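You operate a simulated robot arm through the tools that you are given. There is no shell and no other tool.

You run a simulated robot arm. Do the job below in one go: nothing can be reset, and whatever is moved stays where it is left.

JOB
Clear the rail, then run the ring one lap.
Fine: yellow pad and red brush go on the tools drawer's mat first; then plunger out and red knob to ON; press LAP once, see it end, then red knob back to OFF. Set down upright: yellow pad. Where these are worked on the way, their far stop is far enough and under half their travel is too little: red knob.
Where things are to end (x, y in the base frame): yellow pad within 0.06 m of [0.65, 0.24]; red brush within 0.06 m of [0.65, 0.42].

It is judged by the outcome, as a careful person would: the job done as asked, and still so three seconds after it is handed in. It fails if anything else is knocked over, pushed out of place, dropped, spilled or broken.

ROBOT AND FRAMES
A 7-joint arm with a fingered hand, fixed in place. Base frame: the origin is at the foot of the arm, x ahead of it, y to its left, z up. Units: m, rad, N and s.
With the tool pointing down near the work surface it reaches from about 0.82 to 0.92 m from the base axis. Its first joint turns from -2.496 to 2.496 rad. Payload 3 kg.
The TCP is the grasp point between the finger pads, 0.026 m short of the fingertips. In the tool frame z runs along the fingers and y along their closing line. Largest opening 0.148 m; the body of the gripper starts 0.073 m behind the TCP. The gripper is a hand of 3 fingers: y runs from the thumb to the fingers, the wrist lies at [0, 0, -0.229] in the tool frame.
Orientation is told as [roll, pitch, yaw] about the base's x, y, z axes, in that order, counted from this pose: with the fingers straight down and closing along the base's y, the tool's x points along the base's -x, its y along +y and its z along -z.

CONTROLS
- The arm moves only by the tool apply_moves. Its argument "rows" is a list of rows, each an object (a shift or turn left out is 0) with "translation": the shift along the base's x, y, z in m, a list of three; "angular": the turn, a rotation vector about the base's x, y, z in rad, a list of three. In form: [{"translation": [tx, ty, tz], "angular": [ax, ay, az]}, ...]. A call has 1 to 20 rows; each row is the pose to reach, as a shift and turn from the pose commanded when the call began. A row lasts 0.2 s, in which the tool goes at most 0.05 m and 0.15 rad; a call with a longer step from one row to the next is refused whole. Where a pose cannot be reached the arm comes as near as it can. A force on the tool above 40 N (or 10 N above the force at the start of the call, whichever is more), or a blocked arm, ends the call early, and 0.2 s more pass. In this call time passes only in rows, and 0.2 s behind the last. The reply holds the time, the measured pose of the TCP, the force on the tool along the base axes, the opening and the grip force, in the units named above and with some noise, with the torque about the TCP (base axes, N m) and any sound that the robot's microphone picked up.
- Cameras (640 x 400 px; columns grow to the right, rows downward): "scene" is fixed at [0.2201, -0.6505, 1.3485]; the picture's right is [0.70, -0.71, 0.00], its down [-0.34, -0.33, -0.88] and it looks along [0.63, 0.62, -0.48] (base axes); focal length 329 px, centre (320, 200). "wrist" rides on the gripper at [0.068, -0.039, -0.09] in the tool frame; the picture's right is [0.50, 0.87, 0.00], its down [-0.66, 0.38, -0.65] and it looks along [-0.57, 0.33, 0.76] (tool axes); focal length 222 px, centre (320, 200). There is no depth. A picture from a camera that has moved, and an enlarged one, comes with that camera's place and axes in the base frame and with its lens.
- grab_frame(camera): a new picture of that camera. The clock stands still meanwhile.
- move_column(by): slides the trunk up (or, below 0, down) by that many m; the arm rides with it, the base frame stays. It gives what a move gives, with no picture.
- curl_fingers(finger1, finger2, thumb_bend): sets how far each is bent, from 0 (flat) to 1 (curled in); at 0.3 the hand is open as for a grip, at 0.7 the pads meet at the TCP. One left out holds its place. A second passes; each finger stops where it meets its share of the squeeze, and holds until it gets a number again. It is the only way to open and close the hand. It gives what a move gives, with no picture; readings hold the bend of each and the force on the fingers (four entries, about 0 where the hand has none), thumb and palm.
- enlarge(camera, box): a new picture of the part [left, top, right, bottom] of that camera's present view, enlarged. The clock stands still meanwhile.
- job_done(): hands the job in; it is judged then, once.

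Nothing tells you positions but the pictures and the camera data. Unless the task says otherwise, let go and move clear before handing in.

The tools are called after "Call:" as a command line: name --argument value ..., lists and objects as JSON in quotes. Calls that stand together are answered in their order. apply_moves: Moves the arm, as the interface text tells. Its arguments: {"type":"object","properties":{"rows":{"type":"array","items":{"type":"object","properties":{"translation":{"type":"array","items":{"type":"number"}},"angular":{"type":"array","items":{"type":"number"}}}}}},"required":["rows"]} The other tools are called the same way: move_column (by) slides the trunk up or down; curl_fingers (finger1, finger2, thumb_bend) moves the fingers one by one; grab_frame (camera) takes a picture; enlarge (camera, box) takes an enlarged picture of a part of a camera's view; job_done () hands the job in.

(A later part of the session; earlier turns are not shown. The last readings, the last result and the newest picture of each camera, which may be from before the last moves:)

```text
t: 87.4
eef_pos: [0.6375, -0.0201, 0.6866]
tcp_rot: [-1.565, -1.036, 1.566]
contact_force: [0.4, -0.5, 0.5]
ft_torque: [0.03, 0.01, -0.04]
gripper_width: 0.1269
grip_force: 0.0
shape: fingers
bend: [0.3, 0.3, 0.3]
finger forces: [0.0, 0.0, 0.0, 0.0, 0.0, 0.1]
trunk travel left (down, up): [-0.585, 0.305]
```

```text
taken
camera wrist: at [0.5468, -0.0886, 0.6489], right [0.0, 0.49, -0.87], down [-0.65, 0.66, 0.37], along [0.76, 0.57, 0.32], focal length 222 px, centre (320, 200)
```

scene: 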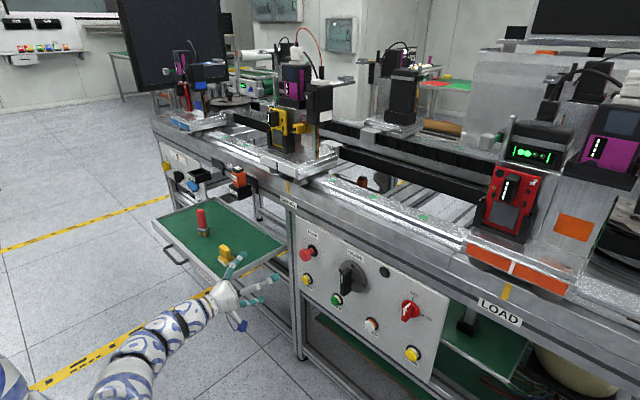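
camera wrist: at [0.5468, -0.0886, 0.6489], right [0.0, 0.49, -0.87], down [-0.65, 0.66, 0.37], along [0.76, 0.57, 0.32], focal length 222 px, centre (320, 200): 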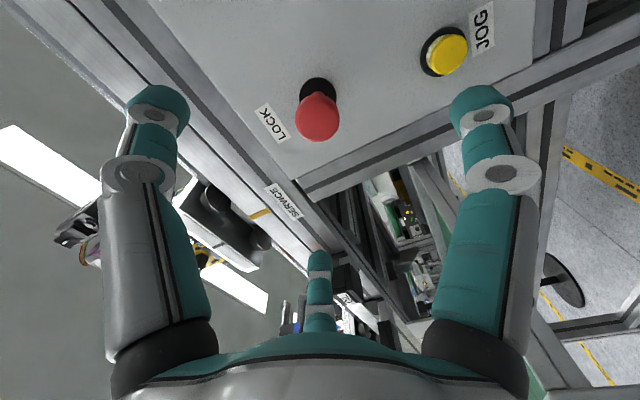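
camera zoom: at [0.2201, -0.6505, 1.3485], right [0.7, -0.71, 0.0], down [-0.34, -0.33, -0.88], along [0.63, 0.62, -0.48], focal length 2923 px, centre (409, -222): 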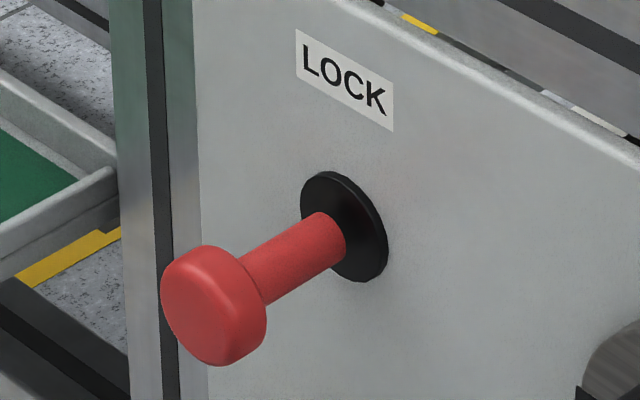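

The plunger stays out. Now to the red knob: I'll slide right at a safe distance and look at it closely.

Call:
apply_moves --rows '[{"translation": [-0.015, -0.04, 0.005]}, {"translation": [-0.015, -0.087, 0.008]}, {"translation": [-0.015, -0.134, 0.008]}, {"translation": [-0.015, -0.181, 0.008]}, {"translation": [-0.015, -0.228, 0.008]}, {"translation": [-0.015, -0.275, 0.008]}, {"translation": [-0.015, -0.322, 0.008]}, {"translation": [-0.005, -0.368, 0.008]}]'

Call:
grab_frame --camera "wrist"

Call:
grab_frame --camera "scene"

```text
t: 89.2
eef_pos: [0.6332, -0.3884, 0.6947]
tcp_rot: [-1.567, -1.037, 1.568]
contact_force: [-0.6, -0.6, 0.2]
ft_torque: [-0.01, -0.03, 0.01]
gripper_width: 0.1266
grip_force: 0.1
shape: fingers
bend: [0.3, 0.3, 0.3]
finger forces: [0.0, 0.1, 0.0, 0.1, 0.0, 0.1]
trunk travel left (down, up): [-0.585, 0.305]
```

```text
taken
camera wrist: at [0.5419, -0.4575, 0.6563], right [0.0, 0.49, -0.87], down [-0.65, 0.66, 0.37], along [0.76, 0.57, 0.32], focal length 222 px, centre (320, 200)
```

wrist: 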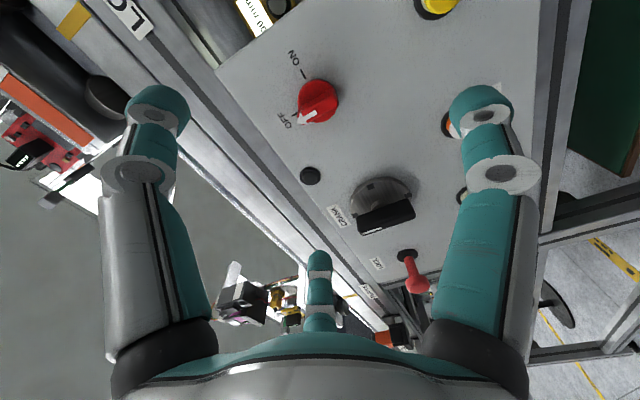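

```text
taken
```

scene: 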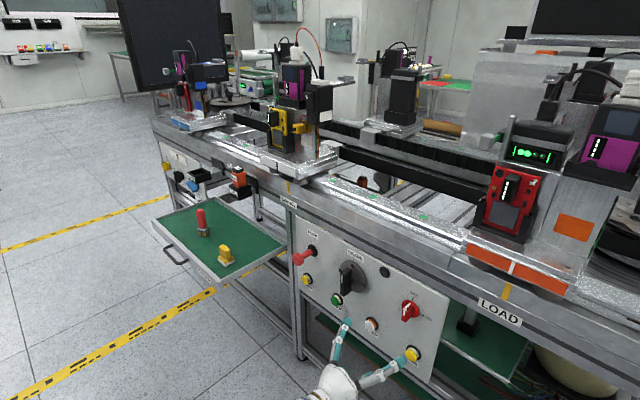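

Call:
enlarge --camera "wrist" --box '[270, 40, 370, 140]'

Call:
enlarge --camera "scene" --box '[390, 285, 440, 335]'

```text
4.00 times, centred on (320, 90) of wrist
camera zoom: at [0.5419, -0.4575, 0.6563], right [0.0, 0.49, -0.87], down [-0.65, 0.66, 0.37], along [0.76, 0.57, 0.32], focal length 888 px, centre (320, 640)
```

zoom: 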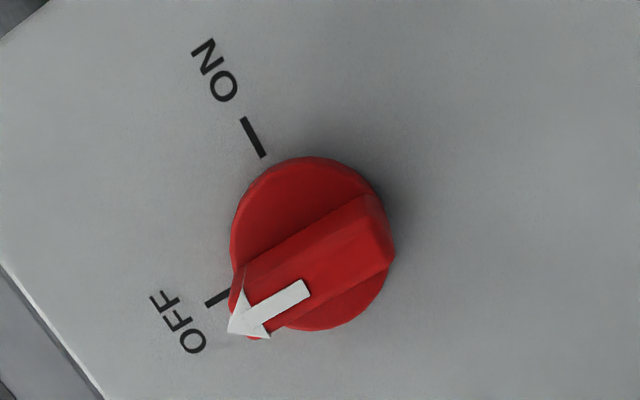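

```text
8.00 times, centred on (415, 310) of scene
camera zoom: at [0.2201, -0.6505, 1.3485], right [0.7, -0.71, 0.0], down [-0.34, -0.33, -0.88], along [0.63, 0.62, -0.48], focal length 2631 px, centre (-440, -680)
```

zoom: 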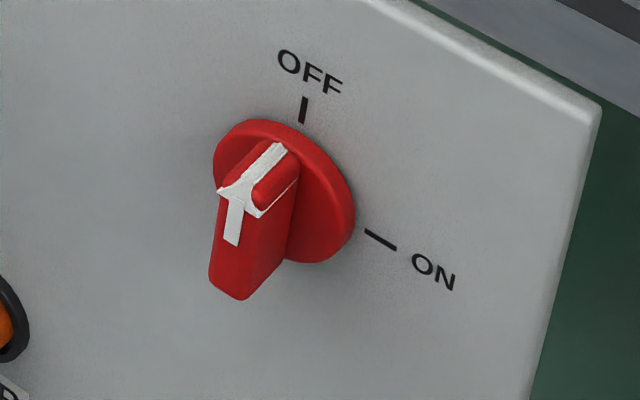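

The knob sits at about (0.814, -0.389, 0.700), its bar sticking out to x≈0.775, vertical at OFF, with ON a quarter turn clockwise. Before gripping, I'll test in free space that the hand can roll through the needed range.

Call:
apply_moves --rows '[{"angular": [0.14, 0, 0]}, {"angular": [0.28, 0, 0]}, {"angular": [0.42, 0, 0]}, {"angular": [0.56, 0, 0]}, {"angular": [0.7, 0, 0]}, {"angular": [0.84, 0, 0]}, {"angular": [0.98, 0, 0]}, {"angular": [1.12, 0, 0]}, {"angular": [1.26, 0, 0]}, {"angular": [1.4, 0, 0]}, {"angular": [1.54, 0, 0]}, {"angular": [1.68, 0, 0]}, {"angular": [1.82, 0, 0]}, {"angular": [1.96, 0, 0]}, {"angular": [2.1, 0, 0]}, {"angular": [2.2, 0, 0]}]'

Call:
grab_frame --camera "wrist"

```text
t: 92.6
eef_pos: [0.6328, -0.3865, 0.6959]
tcp_rot: [1.571, 0.097, -1.57]
contact_force: [-0.2, -0.3, -0.5]
ft_torque: [0.03, -0.02, 0.02]
gripper_width: 0.1269
grip_force: 0.1
shape: fingers
bend: [0.3, 0.3, 0.3]
finger forces: [0.0, 0.0, 0.0, 0.1, 0.0, 0.2]
trunk travel left (down, up): [-0.585, 0.305]
```

```text
taken
camera wrist: at [0.5417, -0.3171, 0.6633], right [0.0, 0.41, 0.91], down [-0.65, -0.69, 0.31], along [0.76, -0.59, 0.27], focal length 222 px, centre (320, 200)
```

wrist: 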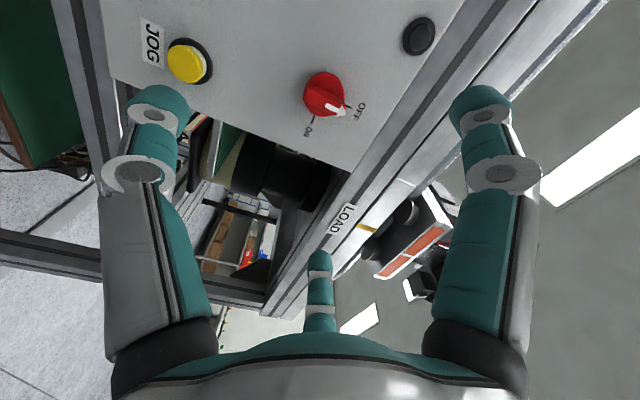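

Full range of roll works. This view also gives me a second sighting of the knob for a better position fix.

Call:
enlarge --camera "wrist" --box '[275, 50, 375, 150]'

```text
4.00 times, centred on (325, 100) of wrist
camera zoom: at [0.5417, -0.3171, 0.6633], right [0.0, 0.41, 0.91], down [-0.65, -0.69, 0.31], along [0.76, -0.59, 0.27], focal length 888 px, centre (300, 600)
```

zoom: 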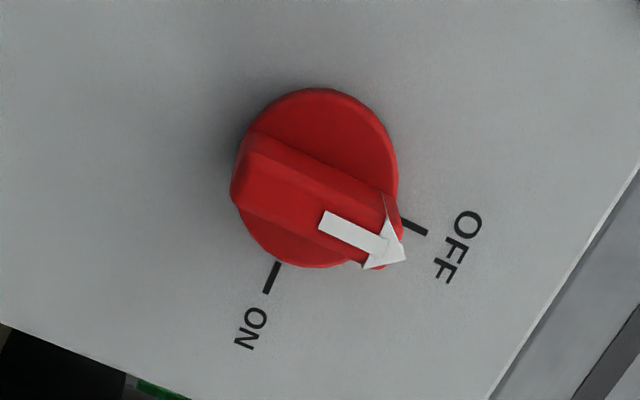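

Knob centre fixed at (0.817, -0.386, 0.700). Rolling back so the fingers straddle the vertical bar, then approaching part way.

Call:
apply_moves --rows '[{"angular": [-0.145, 0, 0]}, {"angular": [-0.29, 0, 0]}, {"angular": [-0.435, 0, 0]}, {"angular": [-0.58, 0, 0]}, {"angular": [-0.725, 0, 0]}, {"angular": [-0.87, 0, 0]}, {"angular": [-1.015, 0, 0]}, {"angular": [-1.16, 0, 0]}, {"angular": [-1.305, 0, 0]}, {"angular": [-1.45, 0, 0]}, {"translation": [0.02, 0.001, 0.003], "angular": [-1.595, 0, 0]}, {"translation": [0.045, 0.001, 0.004], "angular": [-1.67, 0, 0]}, {"translation": [0.07, 0.001, 0.004], "angular": [-1.67, 0, 0]}]'

Call:
grab_frame --camera "wrist"

Call:
enlarge --camera "scene" --box '[340, 260, 480, 370]'

```text
t: 95.4
eef_pos: [0.7027, -0.3872, 0.6981]
tcp_rot: [-1.285, -1.564, 1.283]
contact_force: [-0.4, -0.4, 0.5]
ft_torque: [0.03, -0.01, 0.0]
gripper_width: 0.1264
grip_force: 0.1
shape: fingers
bend: [0.3, 0.3, 0.3]
finger forces: [0.0, 0.1, 0.0, 0.0, 0.1, 0.1]
trunk travel left (down, up): [-0.585, 0.305]
```

```text
taken
camera wrist: at [0.6122, -0.4274, 0.6317], right [0.0, 0.86, -0.51], down [-0.65, 0.38, 0.65], along [0.76, 0.33, 0.56], focal length 222 px, centre (320, 200)
```

wrist: 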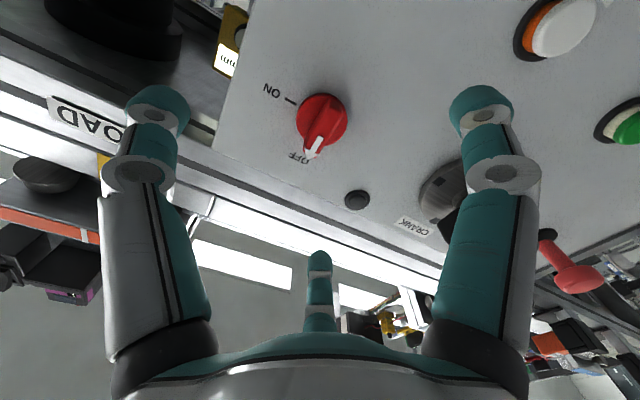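

```text
3.64 times, centred on (410, 315) of scene
camera zoom: at [0.2201, -0.6505, 1.3485], right [0.7, -0.71, 0.0], down [-0.34, -0.33, -0.88], along [0.63, 0.62, -0.48], focal length 1196 px, centre (-7, -218)
```

zoom: 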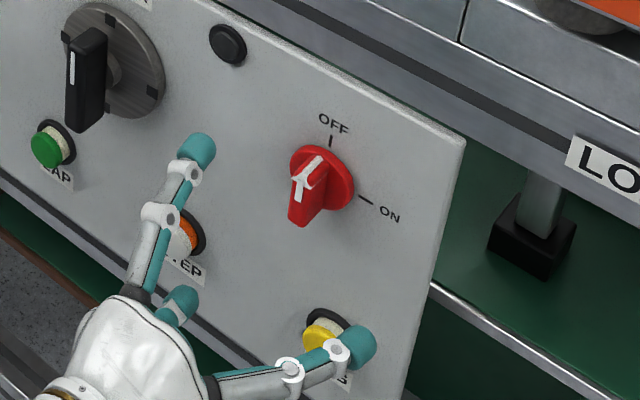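

Well centred. I'll pre-curl and advance onto the bar.

Call:
curl_fingers --finger1 0.42 --finger2 0.42 --thumb_bend 0.42

Call:
apply_moves --rows '[{"translation": [0.025, 0.001, 0.001]}, {"translation": [0.05, 0.001, 0.001]}, {"translation": [0.069, 0.001, 0.001]}]'

Call:
grab_frame --camera "wrist"

Call:
enlarge --camera "scene" --box '[370, 270, 460, 340]'

```text
t: 96.4
eef_pos: [0.7017, -0.388, 0.6997]
tcp_rot: [-1.277, -1.566, 1.276]
contact_force: [-0.6, 0.4, 0.2]
ft_torque: [0.01, 0.01, 0.0]
gripper_width: 0.0887
grip_force: 0.2
shape: fingers
bend: [0.42, 0.42, 0.42]
finger forces: [0.0, 0.0, 0.0, 0.1, 0.0, 0.1]
trunk travel left (down, up): [-0.585, 0.305]
```

```text
t: 97.2
eef_pos: [0.772, -0.3852, 0.7009]
tcp_rot: [-1.141, -1.57, 1.14]
contact_force: [-0.6, 0.0, 0.4]
ft_torque: [-0.02, 0.02, -0.01]
gripper_width: 0.0892
grip_force: 0.0
shape: fingers
bend: [0.42, 0.42, 0.42]
finger forces: [0.1, 0.0, 0.1, 0.0, 0.0, 0.1]
trunk travel left (down, up): [-0.585, 0.305]
```

```text
taken
camera wrist: at [0.6804, -0.4253, 0.6324], right [0.0, 0.86, -0.5], down [-0.65, 0.38, 0.66], along [0.76, 0.33, 0.56], focal length 222 px, centre (320, 200)
```

wrist: 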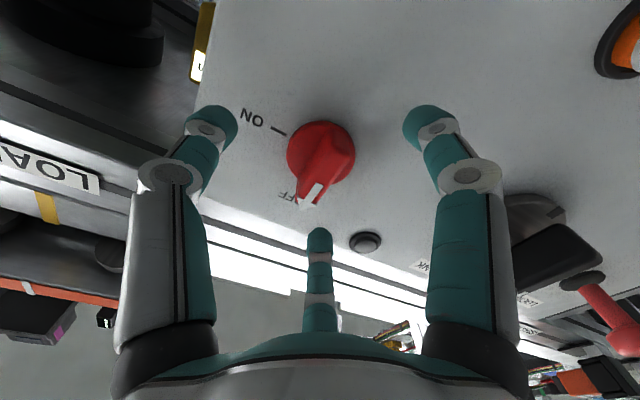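

```text
5.71 times, centred on (415, 305) of scene
camera zoom: at [0.2201, -0.6505, 1.3485], right [0.7, -0.71, 0.0], down [-0.34, -0.33, -0.88], along [0.63, 0.62, -0.48], focal length 1879 px, centre (-223, -400)
```

zoom: 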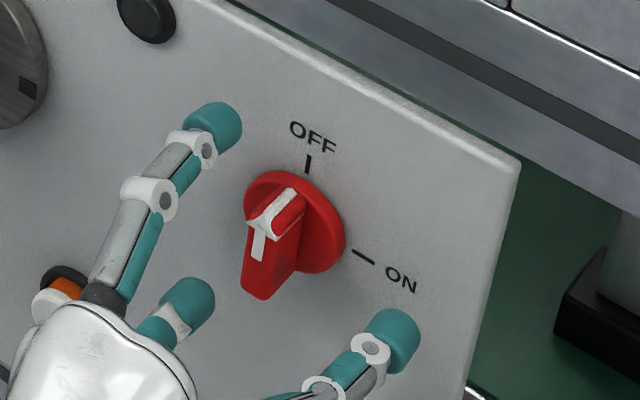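

Call:
curl_fingers --finger1 0.58 --finger2 0.58 --thumb_bend 0.58

Call:
grab_frame --camera "wrist"

Call:
enlarge --camera "scene" --box '[370, 270, 460, 340]'

```text
t: 98.2
eef_pos: [0.7708, -0.3858, 0.6998]
tcp_rot: [-1.259, -1.568, 1.261]
contact_force: [0.3, 0.2, 0.7]
ft_torque: [0.02, 0.0, 0.04]
gripper_width: 0.0396
grip_force: 0.1
shape: fingers
bend: [0.57, 0.57, 0.57]
finger forces: [0.0, 0.0, 0.0, 0.0, 0.0, 0.0]
trunk travel left (down, up): [-0.585, 0.305]
```

```text
taken
camera wrist: at [0.6805, -0.4252, 0.6325], right [0.0, 0.86, -0.5], down [-0.65, 0.38, 0.65], along [0.76, 0.33, 0.56], focal length 222 px, centre (320, 200)
```

wrist: 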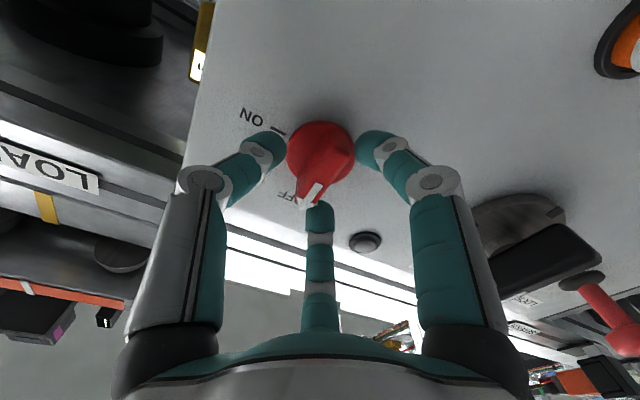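

```text
5.71 times, centred on (415, 305) of scene
camera zoom: at [0.2201, -0.6505, 1.3485], right [0.7, -0.71, 0.0], down [-0.34, -0.33, -0.88], along [0.63, 0.62, -0.48], focal length 1879 px, centre (-223, -400)
```

zoom: 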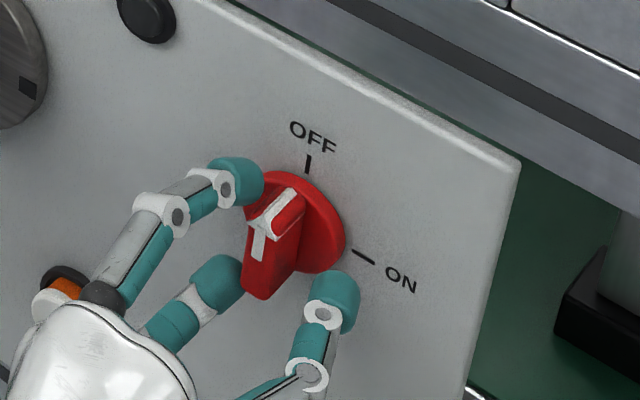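

Call:
curl_fingers --finger1 0.68 --finger2 0.68 --thumb_bend 0.68

Call:
grab_frame --camera "wrist"

Call:
enlarge --camera "scene" --box '[370, 270, 460, 340]'

```text
t: 99.2
eef_pos: [0.7723, -0.384, 0.6997]
tcp_rot: [-1.297, -1.566, 1.297]
contact_force: [2.0, 6.9, 1.1]
ft_torque: [0.02, 0.0, 0.17]
gripper_width: 0.0168
grip_force: 5.1
shape: fingers
bend: [0.63, 0.63, 0.67]
finger forces: [4.7, 4.6, 0.0, 0.0, 1.7, 0.1]
trunk travel left (down, up): [-0.585, 0.305]
```

```text
taken
camera wrist: at [0.6807, -0.4245, 0.6327], right [0.0, 0.86, -0.5], down [-0.65, 0.38, 0.65], along [0.76, 0.33, 0.56], focal length 222 px, centre (320, 200)
```

wrist: 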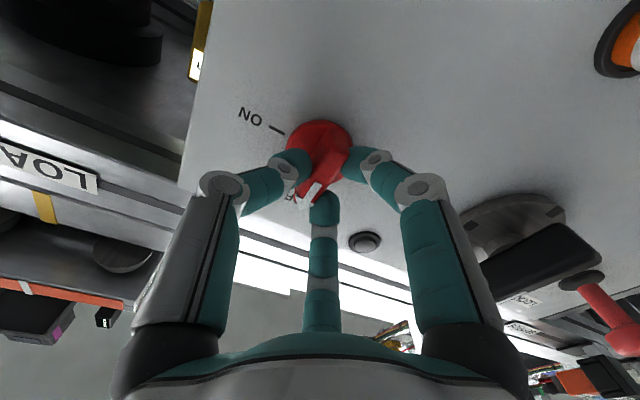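

```text
5.71 times, centred on (415, 305) of scene
camera zoom: at [0.2201, -0.6505, 1.3485], right [0.7, -0.71, 0.0], down [-0.34, -0.33, -0.88], along [0.63, 0.62, -0.48], focal length 1879 px, centre (-223, -400)
```

zoom: 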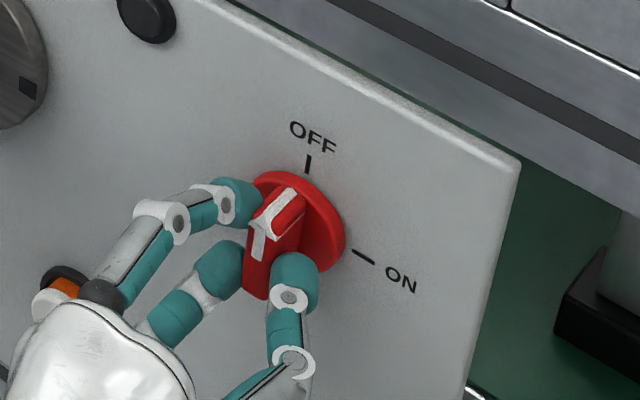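

Call:
apply_moves --rows '[{"translation": [0, 0.002, 0]}]'

Call:
curl_fingers --finger1 0.72 --finger2 0.72 --thumb_bend 0.74

```text
t: 99.6
eef_pos: [0.772, -0.3844, 0.7003]
tcp_rot: [-1.341, -1.563, 1.341]
contact_force: [2.7, 4.1, -0.8]
ft_torque: [0.02, 0.02, 0.14]
gripper_width: 0.0169
grip_force: 4.9
shape: fingers
bend: [0.63, 0.63, 0.67]
finger forces: [3.6, 3.5, 0.1, 0.0, 2.6, 0.1]
trunk travel left (down, up): [-0.585, 0.305]
```

```text
t: 100.6
eef_pos: [0.7714, -0.3849, 0.7006]
tcp_rot: [-1.264, -1.565, 1.263]
contact_force: [6.0, 0.0, 0.5]
ft_torque: [0.01, -0.04, -0.02]
gripper_width: 0.0139
grip_force: 11.1
shape: fingers
bend: [0.64, 0.64, 0.68]
finger forces: [5.5, 5.4, 0.0, 0.0, 10.3, 0.0]
trunk travel left (down, up): [-0.585, 0.305]
```

Grip is balanced. Turning the knob clockwise toward ON, in stages.

Call:
apply_moves --rows '[{"angular": [0.1, 0, 0]}, {"angular": [0.2, 0, 0]}, {"angular": [0.3, 0, 0]}, {"angular": [0.4, 0, 0]}, {"angular": [0.5, 0, 0]}]'

Call:
grab_frame --camera "wrist"

Call:
enlarge --camera "scene" --box '[370, 270, 460, 340]'

```text
t: 101.8
eef_pos: [0.7715, -0.3838, 0.7006]
tcp_rot: [1.567, -1.074, -1.566]
contact_force: [3.2, -0.2, 1.9]
ft_torque: [-0.01, -0.05, -0.01]
gripper_width: 0.0134
grip_force: 10.5
shape: fingers
bend: [0.65, 0.65, 0.68]
finger forces: [5.7, 5.9, 0.0, 0.0, 10.5, 0.0]
trunk travel left (down, up): [-0.585, 0.305]
```

```text
taken
camera wrist: at [0.6805, -0.3864, 0.6226], right [0.0, 1.0, -0.03], down [-0.65, 0.02, 0.76], along [0.76, 0.02, 0.65], focal length 222 px, centre (320, 200)
```

wrist: 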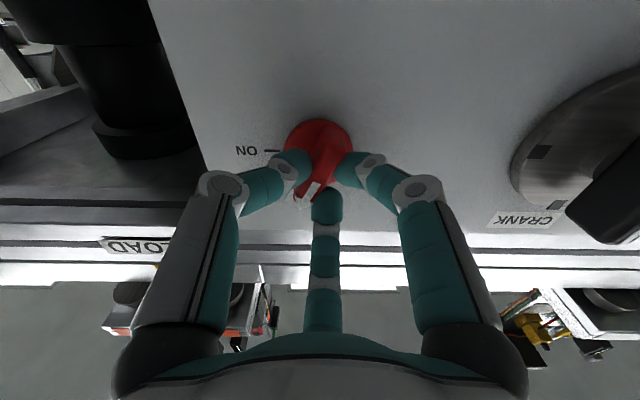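

```text
5.71 times, centred on (415, 305) of scene
camera zoom: at [0.2201, -0.6505, 1.3485], right [0.7, -0.71, 0.0], down [-0.34, -0.33, -0.88], along [0.63, 0.62, -0.48], focal length 1879 px, centre (-223, -400)
```

zoom: 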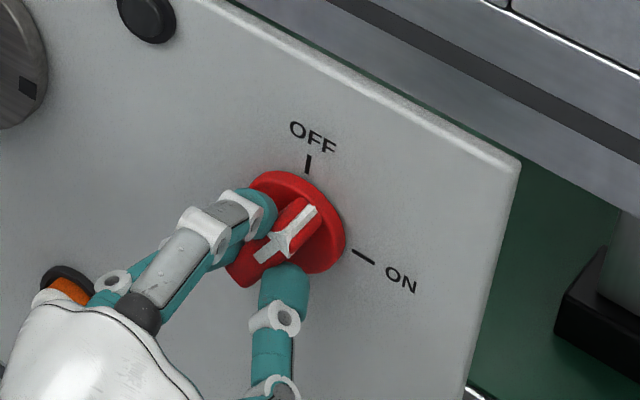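

The knob is turning with the hand smoothly. Continuing to ON.

Call:
apply_moves --rows '[{"angular": [0.1, 0, 0]}, {"angular": [0.2, 0, 0]}, {"angular": [0.3, 0, 0]}, {"angular": [0.4, 0, 0]}, {"angular": [0.5, 0, 0]}, {"angular": [0.6, 0, 0]}, {"angular": [0.7, 0, 0]}, {"angular": [0.8, 0, 0]}, {"angular": [0.9, 0, 0]}, {"angular": [1.0, 0, 0]}]'

Call:
enlarge --camera "scene" --box '[370, 270, 460, 340]'

Call:
grab_frame --camera "wrist"

```text
t: 104.0
eef_pos: [0.7709, -0.3848, 0.7008]
tcp_rot: [1.571, -0.073, -1.568]
contact_force: [4.2, -4.2, 4.7]
ft_torque: [0.0, -0.11, -0.11]
gripper_width: 0.0133
grip_force: 10.1
shape: fingers
bend: [0.65, 0.65, 0.68]
finger forces: [6.7, 6.5, 0.0, 0.0, 8.4, 0.0]
trunk travel left (down, up): [-0.585, 0.305]
```

```text
5.71 times, centred on (415, 305) of scene
camera zoom: at [0.2201, -0.6505, 1.3485], right [0.7, -0.71, 0.0], down [-0.34, -0.33, -0.88], along [0.63, 0.62, -0.48], focal length 1879 px, centre (-223, -400)
```

zoom: 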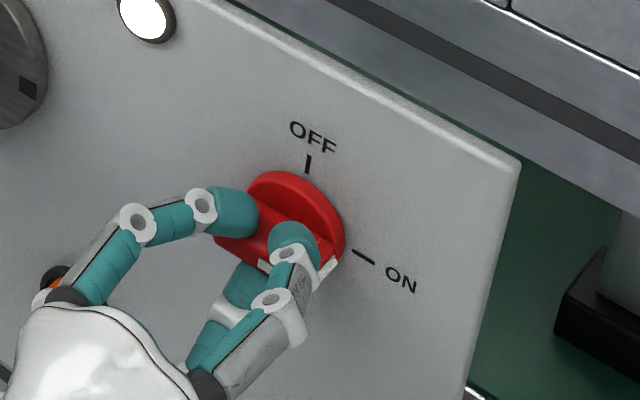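

```text
taken
camera wrist: at [0.6806, -0.3201, 0.6562], right [0.0, 0.56, 0.83], down [-0.65, -0.63, 0.43], along [0.76, -0.54, 0.37], focal length 222 px, centre (320, 200)
```

wrist: 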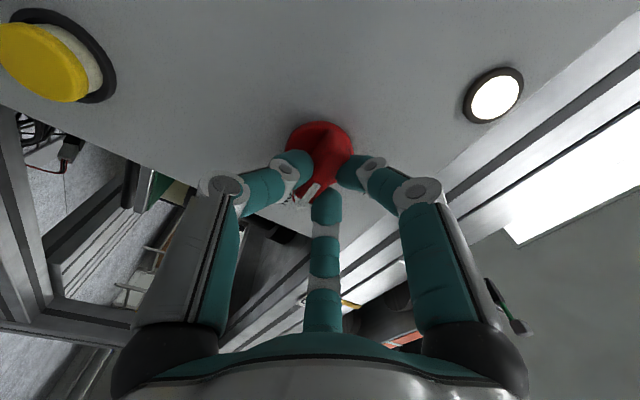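

The lamp lit up, so power is on. I'll go the last few degrees to the stop.

Call:
apply_moves --rows '[{"angular": [0.05, 0, 0]}, {"angular": [0.1, 0, 0]}, {"angular": [0.14, 0, 0]}]'

Call:
enlarge --camera "scene" --box '[370, 270, 460, 340]'

```text
t: 104.8
eef_pos: [0.7703, -0.3847, 0.7002]
tcp_rot: [1.572, 0.064, -1.571]
contact_force: [4.6, -7.7, 3.4]
ft_torque: [-0.05, -0.07, -0.14]
gripper_width: 0.013
grip_force: 11.2
shape: fingers
bend: [0.65, 0.64, 0.68]
finger forces: [5.6, 7.2, 0.0, 0.0, 9.0, 0.0]
trunk travel left (down, up): [-0.585, 0.305]
```

```text
5.71 times, centred on (415, 305) of scene
camera zoom: at [0.2201, -0.6505, 1.3485], right [0.7, -0.71, 0.0], down [-0.34, -0.33, -0.88], along [0.63, 0.62, -0.48], focal length 1879 px, centre (-223, -400)
```

zoom: 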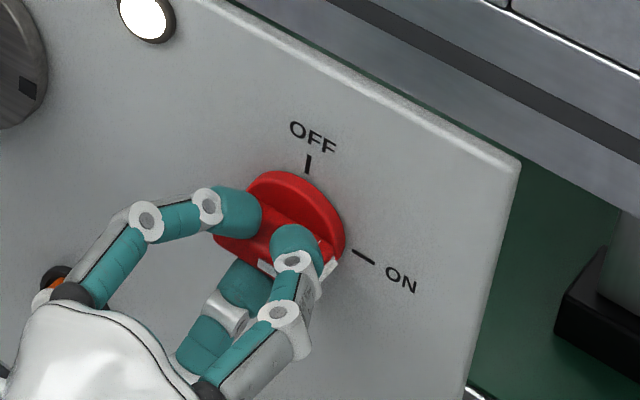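

Knob is at its ON stop. Releasing and backing straight out.

Call:
curl_fingers --finger1 0.5 --finger2 0.5 --thumb_bend 0.5

Call:
curl_fingers --finger1 0.38 --finger2 0.38 --thumb_bend 0.38

Call:
apply_moves --rows '[{"translation": [-0.02, 0, 0]}, {"translation": [-0.05, 0, 0]}, {"translation": [-0.09, 0, 0]}, {"translation": [-0.13, 0, 0]}]'

Call:
enlarge --camera "scene" --box '[370, 270, 460, 340]'

Call:
grab_frame --camera "wrist"

Call:
grab_frame --camera "scene"

```text
t: 105.8
eef_pos: [0.772, -0.3834, 0.7011]
tcp_rot: [1.57, 0.065, -1.569]
contact_force: [-0.4, -0.6, 0.1]
ft_torque: [0.0, 0.01, -0.01]
gripper_width: 0.0617
grip_force: 0.2
shape: fingers
bend: [0.5, 0.5, 0.5]
finger forces: [0.0, 0.0, 0.0, 0.1, 0.1, 0.0]
trunk travel left (down, up): [-0.585, 0.305]
```

```text
t: 106.8
eef_pos: [0.7714, -0.3837, 0.6994]
tcp_rot: [1.571, 0.063, -1.568]
contact_force: [0.0, 0.6, -0.5]
ft_torque: [0.01, 0.03, -0.02]
gripper_width: 0.1009
grip_force: 0.2
shape: fingers
bend: [0.38, 0.38, 0.38]
finger forces: [0.1, 0.0, 0.0, 0.1, 0.1, 0.1]
trunk travel left (down, up): [-0.585, 0.305]
```

```text
t: 107.8
eef_pos: [0.641, -0.3794, 0.7022]
tcp_rot: [1.571, 0.065, -1.567]
contact_force: [0.4, 0.8, -0.7]
ft_torque: [0.01, -0.02, 0.03]
gripper_width: 0.1013
grip_force: 0.1
shape: fingers
bend: [0.38, 0.38, 0.38]
finger forces: [0.1, 0.1, 0.0, 0.1, 0.1, 0.0]
trunk travel left (down, up): [-0.585, 0.305]
```

```text
5.71 times, centred on (415, 305) of scene
camera zoom: at [0.2201, -0.6505, 1.3485], right [0.7, -0.71, 0.0], down [-0.34, -0.33, -0.88], along [0.63, 0.62, -0.48], focal length 1879 px, centre (-223, -400)
```

zoom: 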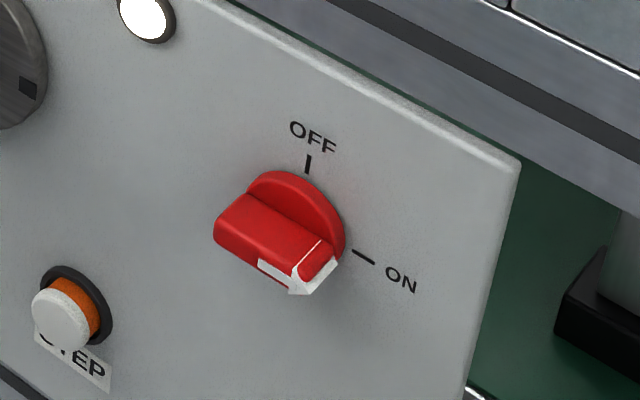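

```text
taken
camera wrist: at [0.5496, -0.3115, 0.6678], right [0.0, 0.44, 0.9], down [-0.65, -0.68, 0.34], along [0.76, -0.58, 0.29], focal length 222 px, centre (320, 200)
```

wrist: 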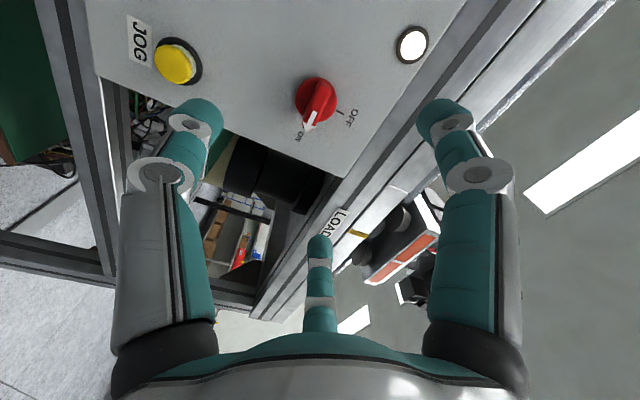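

```text
taken
```

scene: 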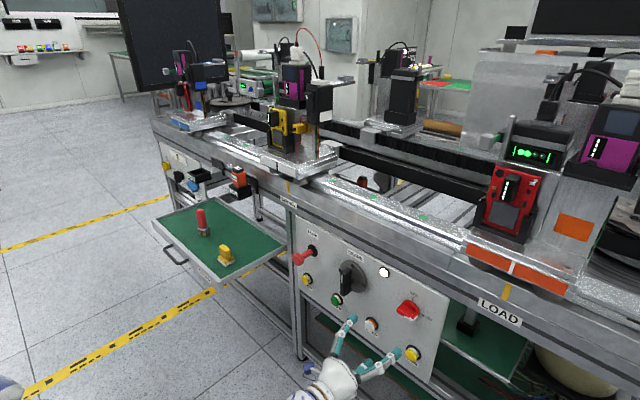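

Knob at ON, lamp lit. Now for the LAP button: I'll close the fingers into a pressing tip, lower by trunk, and move in front of the button.

Call:
move_column --by -0.125

Call:
apply_moves --rows '[{"translation": [-0.01, 0.04, 0]}, {"translation": [-0.02, 0.08, 0]}, {"translation": [-0.03, 0.125, 0]}, {"translation": [-0.03, 0.17, 0]}, {"translation": [-0.03, 0.21, 0]}, {"translation": [-0.03, 0.23, 0]}]'

Call:
grab_frame --camera "wrist"

Call:
grab_frame --camera "scene"

```text
t: 109.3
eef_pos: [0.6409, -0.3819, 0.578]
tcp_rot: [1.571, 0.066, -1.568]
contact_force: [0.3, -0.3, 0.6]
ft_torque: [-0.02, -0.01, 0.0]
gripper_width: 0.1012
grip_force: 0.2
shape: fingers
bend: [0.38, 0.38, 0.38]
finger forces: [0.0, 0.1, 0.0, 0.0, 0.0, 0.0]
trunk travel left (down, up): [-0.46, 0.43]
```

```text
t: 110.7
eef_pos: [0.6134, -0.1511, 0.5783]
tcp_rot: [1.569, 0.063, -1.57]
contact_force: [0.2, 0.4, 0.2]
ft_torque: [0.02, 0.01, 0.01]
gripper_width: 0.1012
grip_force: 0.1
shape: fingers
bend: [0.38, 0.38, 0.38]
finger forces: [0.1, 0.0, 0.0, 0.0, 0.0, 0.0]
trunk travel left (down, up): [-0.46, 0.43]
```

```text
taken
camera wrist: at [0.5217, -0.0824, 0.5419], right [0.0, 0.44, 0.9], down [-0.65, -0.68, 0.34], along [0.76, -0.58, 0.29], focal length 222 px, centre (320, 200)
```

wrist: 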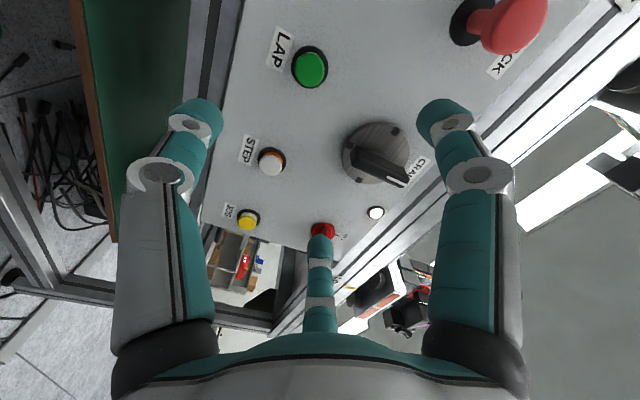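

```text
taken
```

scene: 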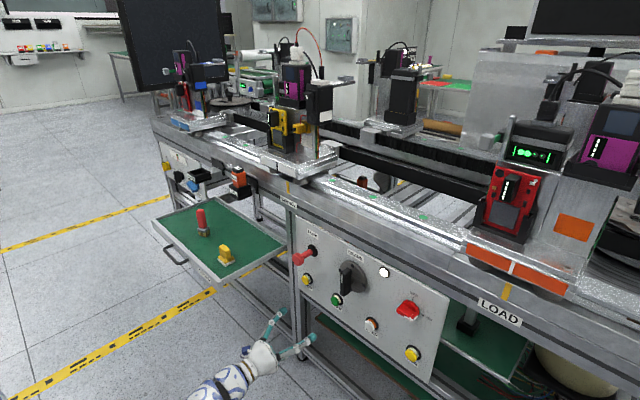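

Call:
enlarge --camera "wrist" --box '[260, 20, 420, 190]'

Call:
enlarge --camera "scene" --box '[310, 255, 390, 325]'

```text
2.35 times, centred on (340, 105) of wrist
camera zoom: at [0.5217, -0.0824, 0.5419], right [0.0, 0.44, 0.9], down [-0.65, -0.68, 0.34], along [0.76, -0.58, 0.29], focal length 523 px, centre (273, 424)
```

zoom: 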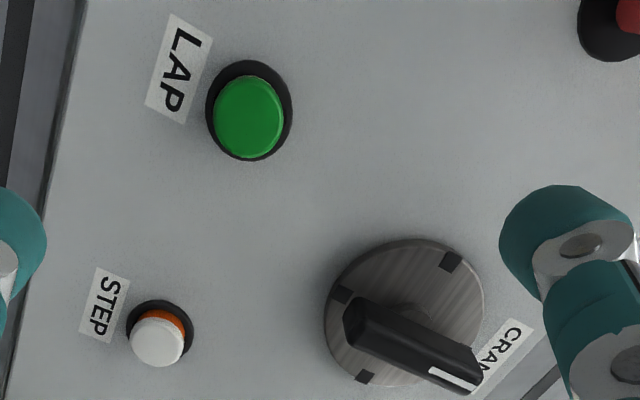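

```text
5.71 times, centred on (350, 290) of scene
camera zoom: at [0.2201, -0.6505, 1.3485], right [0.7, -0.71, 0.0], down [-0.34, -0.33, -0.88], along [0.63, 0.62, -0.48], focal length 1879 px, centre (149, -314)
```

zoom: 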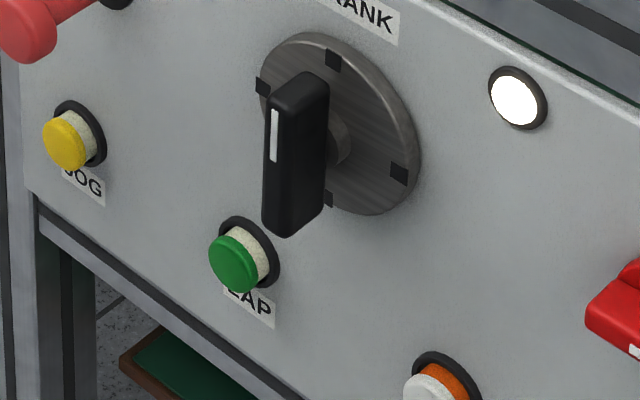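

LAP's cap is at about (0.804, -0.139, 0.555). I'll close the fingers together and line up in front of it.

Call:
curl_fingers --finger1 0.7 --finger2 0.7 --thumb_bend 0.7

Call:
apply_moves --rows '[{"translation": [0.03, 0.006, -0.012]}, {"translation": [0.06, 0.012, -0.023]}, {"translation": [0.1, 0.012, -0.023]}, {"translation": [0.125, 0.012, -0.023]}]'

Call:
grab_frame --camera "wrist"

Call:
enlarge --camera "scene" --box '[290, 255, 380, 330]'

```text
t: 111.7
eef_pos: [0.6117, -0.1524, 0.5766]
tcp_rot: [1.572, 0.065, -1.569]
contact_force: [0.1, 0.3, 0.6]
ft_torque: [0.01, -0.02, -0.01]
gripper_width: 0.0001
grip_force: 0.1
shape: fingers
bend: [0.69, 0.69, 0.7]
finger forces: [0.1, 0.0, 0.1, 0.0, 0.0, 0.0]
trunk travel left (down, up): [-0.46, 0.43]
```

```text
t: 112.7
eef_pos: [0.7374, -0.1404, 0.5547]
tcp_rot: [1.57, 0.063, -1.57]
contact_force: [-0.4, 1.2, -0.6]
ft_torque: [0.0, -0.02, 0.02]
gripper_width: 0.0
grip_force: 0.1
shape: fingers
bend: [0.69, 0.69, 0.7]
finger forces: [0.0, 0.0, 0.0, 0.0, 0.0, 0.1]
trunk travel left (down, up): [-0.46, 0.43]
```

```text
taken
camera wrist: at [0.6456, -0.0706, 0.5187], right [0.0, 0.44, 0.9], down [-0.65, -0.68, 0.34], along [0.76, -0.59, 0.29], focal length 222 px, centre (320, 200)
```

wrist: 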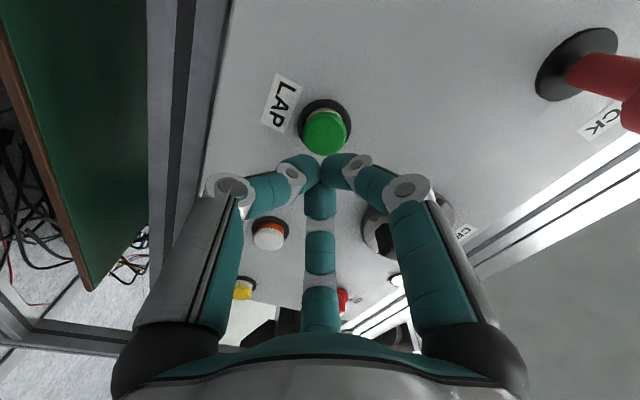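

```text
5.33 times, centred on (335, 292) of scene
camera zoom: at [0.2201, -0.6505, 1.3485], right [0.7, -0.71, 0.0], down [-0.34, -0.33, -0.88], along [0.63, 0.62, -0.48], focal length 1754 px, centre (240, -293)
```

zoom: 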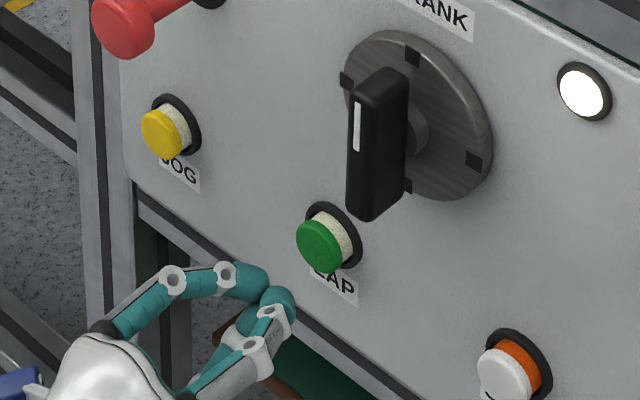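

Lined up with LAP. I'll approach to just short of contact, then press in one slow stroke.

Call:
apply_moves --rows '[{"translation": [0.015, 0.001, 0.001]}, {"translation": [0.03, 0.001, 0.001]}]'

Call:
enlarge --camera "scene" --box '[300, 265, 370, 325]'

Call:
grab_frame --camera "wrist"

```text
t: 113.3
eef_pos: [0.7667, -0.1389, 0.5551]
tcp_rot: [1.57, 0.063, -1.568]
contact_force: [-0.1, 0.3, 0.3]
ft_torque: [0.04, 0.0, 0.02]
gripper_width: 0.0002
grip_force: 0.0
shape: fingers
bend: [0.69, 0.69, 0.7]
finger forces: [0.1, 0.1, 0.0, 0.1, 0.0, 0.0]
trunk travel left (down, up): [-0.46, 0.43]
```

```text
6.67 times, centred on (335, 295) of scene
camera zoom: at [0.2201, -0.6505, 1.3485], right [0.7, -0.71, 0.0], down [-0.34, -0.33, -0.88], along [0.63, 0.62, -0.48], focal length 2192 px, centre (220, -433)
```

zoom: 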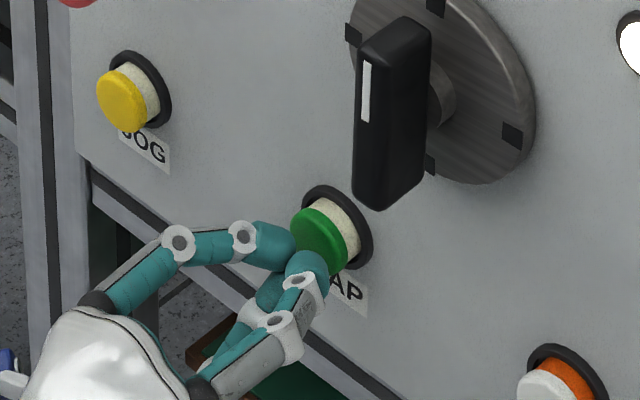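

```text
taken
camera wrist: at [0.6753, -0.0685, 0.521], right [0.0, 0.44, 0.9], down [-0.65, -0.68, 0.34], along [0.76, -0.58, 0.29], focal length 222 px, centre (320, 200)
```

wrist: 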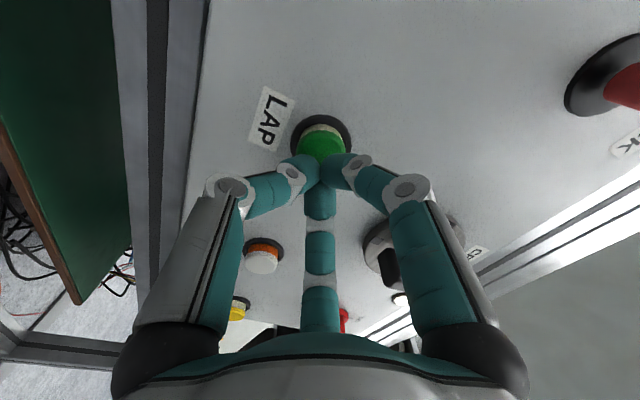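

Call:
apply_moves --rows '[{"translation": [0.003, 0, 0]}, {"translation": [0.006, 0, 0]}, {"translation": [0.009, 0, 0]}, {"translation": [0.012, 0, 0]}]'

Call:
enlarge --camera "scene" --box '[300, 265, 370, 325]'

```text
t: 114.3
eef_pos: [0.7777, -0.137, 0.5559]
tcp_rot: [1.571, 0.065, -1.57]
contact_force: [-1.5, -0.7, -0.2]
ft_torque: [0.0, -0.01, -0.03]
gripper_width: 0.0
grip_force: 0.1
shape: fingers
bend: [0.69, 0.7, 0.7]
finger forces: [0.9, 0.0, 0.1, 0.1, 0.1, 0.0]
trunk travel left (down, up): [-0.46, 0.43]
```

```text
6.67 times, centred on (335, 295) of scene
camera zoom: at [0.2201, -0.6505, 1.3485], right [0.7, -0.71, 0.0], down [-0.34, -0.33, -0.88], along [0.63, 0.62, -0.48], focal length 2192 px, centre (220, -433)
```

zoom: 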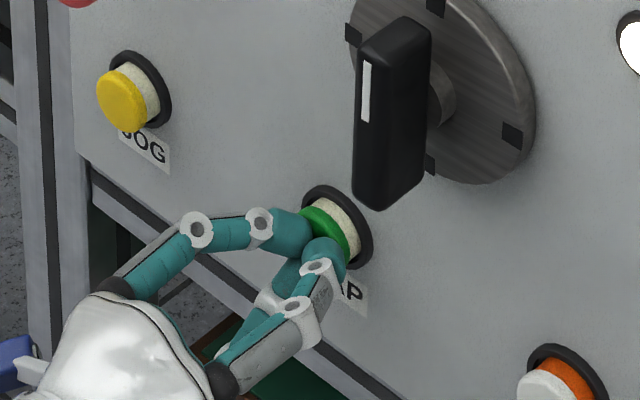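

Call:
apply_moves --rows '[{"translation": [0.002, 0, 0]}, {"translation": [0.004, 0, 0]}, {"translation": [0.006, 0, 0]}]'

Call:
enlarge --camera "scene" --box '[300, 265, 370, 325]'

Call:
grab_frame --camera "scene"

```text
t: 115.1
eef_pos: [0.7843, -0.1378, 0.5547]
tcp_rot: [1.571, 0.063, -1.569]
contact_force: [-3.4, -0.4, 0.1]
ft_torque: [-0.01, -0.02, 0.0]
gripper_width: 0.0001
grip_force: 2.7
shape: fingers
bend: [0.7, 0.7, 0.7]
finger forces: [1.8, 2.2, 0.0, 0.0, 1.4, 0.0]
trunk travel left (down, up): [-0.46, 0.43]
heard: click
```

```text
6.67 times, centred on (335, 295) of scene
camera zoom: at [0.2201, -0.6505, 1.3485], right [0.7, -0.71, 0.0], down [-0.34, -0.33, -0.88], along [0.63, 0.62, -0.48], focal length 2192 px, centre (220, -433)
```

zoom: 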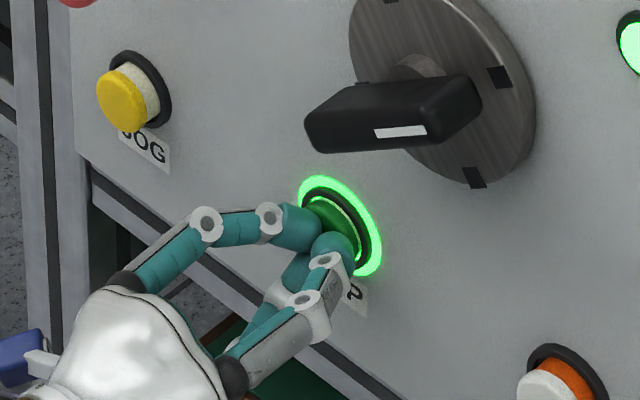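

```text
taken
```

scene: 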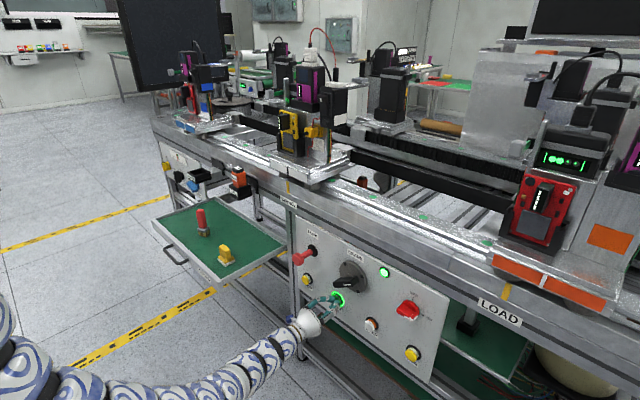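

Click heard: the LAP button glows, the lamp is green, and the carts and crank are moving. I'll back the hand straight off and wait clear.

Call:
apply_moves --rows '[{"translation": [-0.03, 0, 0]}, {"translation": [-0.07, 0, 0]}, {"translation": [-0.11, 0, 0]}, {"translation": [-0.14, 0, 0]}]'

Call:
grab_frame --camera "scene"

```text
t: 116.1
eef_pos: [0.6413, -0.1399, 0.5566]
tcp_rot: [1.569, 0.063, -1.57]
contact_force: [0.7, 0.2, 0.2]
ft_torque: [0.02, -0.01, 0.01]
gripper_width: 0.0
grip_force: 0.0
shape: fingers
bend: [0.7, 0.7, 0.7]
finger forces: [0.0, 0.0, 0.0, 0.0, 0.0, 0.0]
trunk travel left (down, up): [-0.46, 0.43]
```

```text
taken
```

scene: 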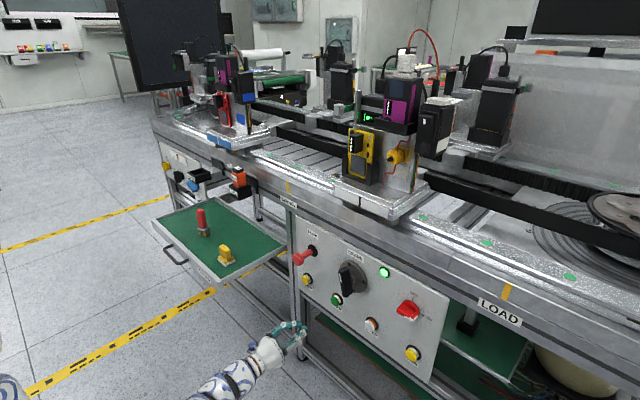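

The carts are travelling around the ring. I'll hold still and watch.

Call:
apply_moves --rows '[{"translation": [0, 0, 0]}, {"translation": [0, 0, 0]}, {"translation": [0, 0, 0]}, {"translation": [0, 0, 0]}, {"translation": [0, 0, 0]}, {"translation": [0, 0, 0]}, {"translation": [0, 0, 0]}, {"translation": [0, 0, 0]}, {"translation": [0, 0, 0]}, {"translation": [0, 0, 0]}, {"translation": [0, 0, 0]}, {"translation": [0, 0, 0]}, {"translation": [0, 0, 0]}, {"translation": [0, 0, 0]}, {"translation": [0, 0, 0]}]'

Call:
grab_frame --camera "scene"

```text
t: 119.3
eef_pos: [0.643, -0.1385, 0.5559]
tcp_rot: [1.57, 0.065, -1.569]
contact_force: [-0.3, 0.6, 1.3]
ft_torque: [-0.01, 0.01, 0.0]
gripper_width: 0.0
grip_force: 0.1
shape: fingers
bend: [0.7, 0.7, 0.7]
finger forces: [0.1, 0.1, 0.0, 0.1, 0.0, 0.0]
trunk travel left (down, up): [-0.46, 0.43]
```

```text
taken
```

scene: 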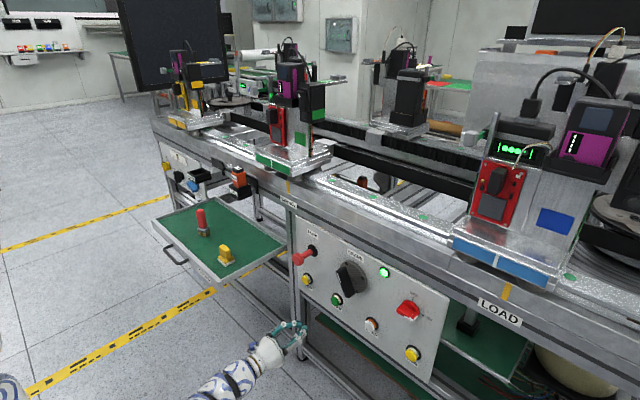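

Still running (lamp green, other carts in view). Waiting on.

Call:
apply_moves --rows '[{"translation": [0, 0, 0]}, {"translation": [0, 0, 0]}, {"translation": [0, 0, 0]}, {"translation": [0, 0, 0]}, {"translation": [0, 0, 0]}, {"translation": [0, 0, 0]}, {"translation": [0, 0, 0]}, {"translation": [0, 0, 0]}, {"translation": [0, 0, 0]}, {"translation": [0, 0, 0]}, {"translation": [0, 0, 0]}, {"translation": [0, 0, 0]}, {"translation": [0, 0, 0]}, {"translation": [0, 0, 0]}, {"translation": [0, 0, 0]}, {"translation": [0, 0, 0]}, {"translation": [0, 0, 0]}, {"translation": [0, 0, 0]}, {"translation": [0, 0, 0]}, {"translation": [0, 0, 0]}]'

Call:
grab_frame --camera "scene"

```text
t: 123.5
eef_pos: [0.6431, -0.1385, 0.556]
tcp_rot: [1.571, 0.066, -1.57]
contact_force: [0.6, -0.4, 0.2]
ft_torque: [0.0, 0.01, 0.0]
gripper_width: 0.0002
grip_force: 0.1
shape: fingers
bend: [0.7, 0.7, 0.7]
finger forces: [0.0, 0.0, 0.1, 0.0, 0.0, 0.0]
trunk travel left (down, up): [-0.46, 0.43]
```

```text
taken
```

scene: 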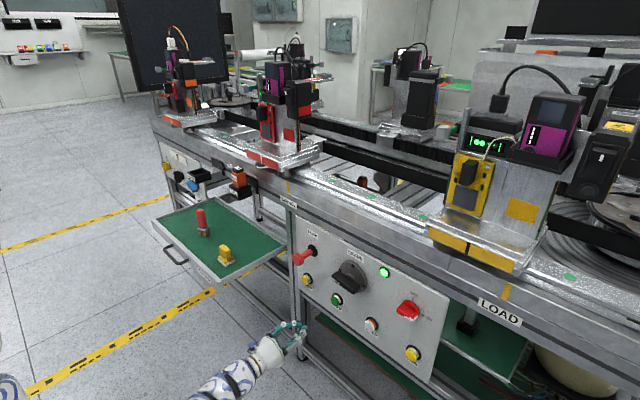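

Call:
apply_moves --rows '[{"translation": [0, 0, 0]}, {"translation": [0, 0, 0]}, {"translation": [0, 0, 0]}, {"translation": [0, 0, 0]}, {"translation": [0, 0, 0]}, {"translation": [0, 0, 0]}, {"translation": [0, 0, 0]}, {"translation": [0, 0, 0]}, {"translation": [0, 0, 0]}, {"translation": [0, 0, 0]}, {"translation": [0, 0, 0]}, {"translation": [0, 0, 0]}, {"translation": [0, 0, 0]}, {"translation": [0, 0, 0]}, {"translation": [0, 0, 0]}, {"translation": [0, 0, 0]}, {"translation": [0, 0, 0]}, {"translation": [0, 0, 0]}, {"translation": [0, 0, 0]}, {"translation": [0, 0, 0]}]'

Call:
grab_frame --camera "scene"

```text
t: 127.7
eef_pos: [0.6437, -0.1381, 0.5541]
tcp_rot: [1.57, 0.064, -1.571]
contact_force: [-0.6, -0.5, -0.4]
ft_torque: [0.0, 0.02, -0.03]
gripper_width: 0.0
grip_force: 0.0
shape: fingers
bend: [0.7, 0.7, 0.7]
finger forces: [0.0, 0.1, 0.0, 0.0, 0.0, 0.0]
trunk travel left (down, up): [-0.46, 0.43]
```

```text
taken
```

scene: 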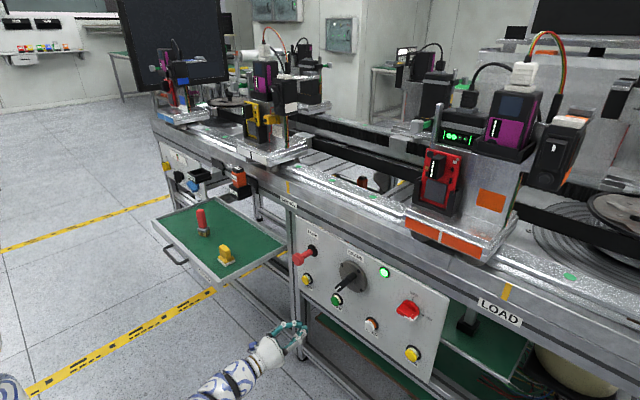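

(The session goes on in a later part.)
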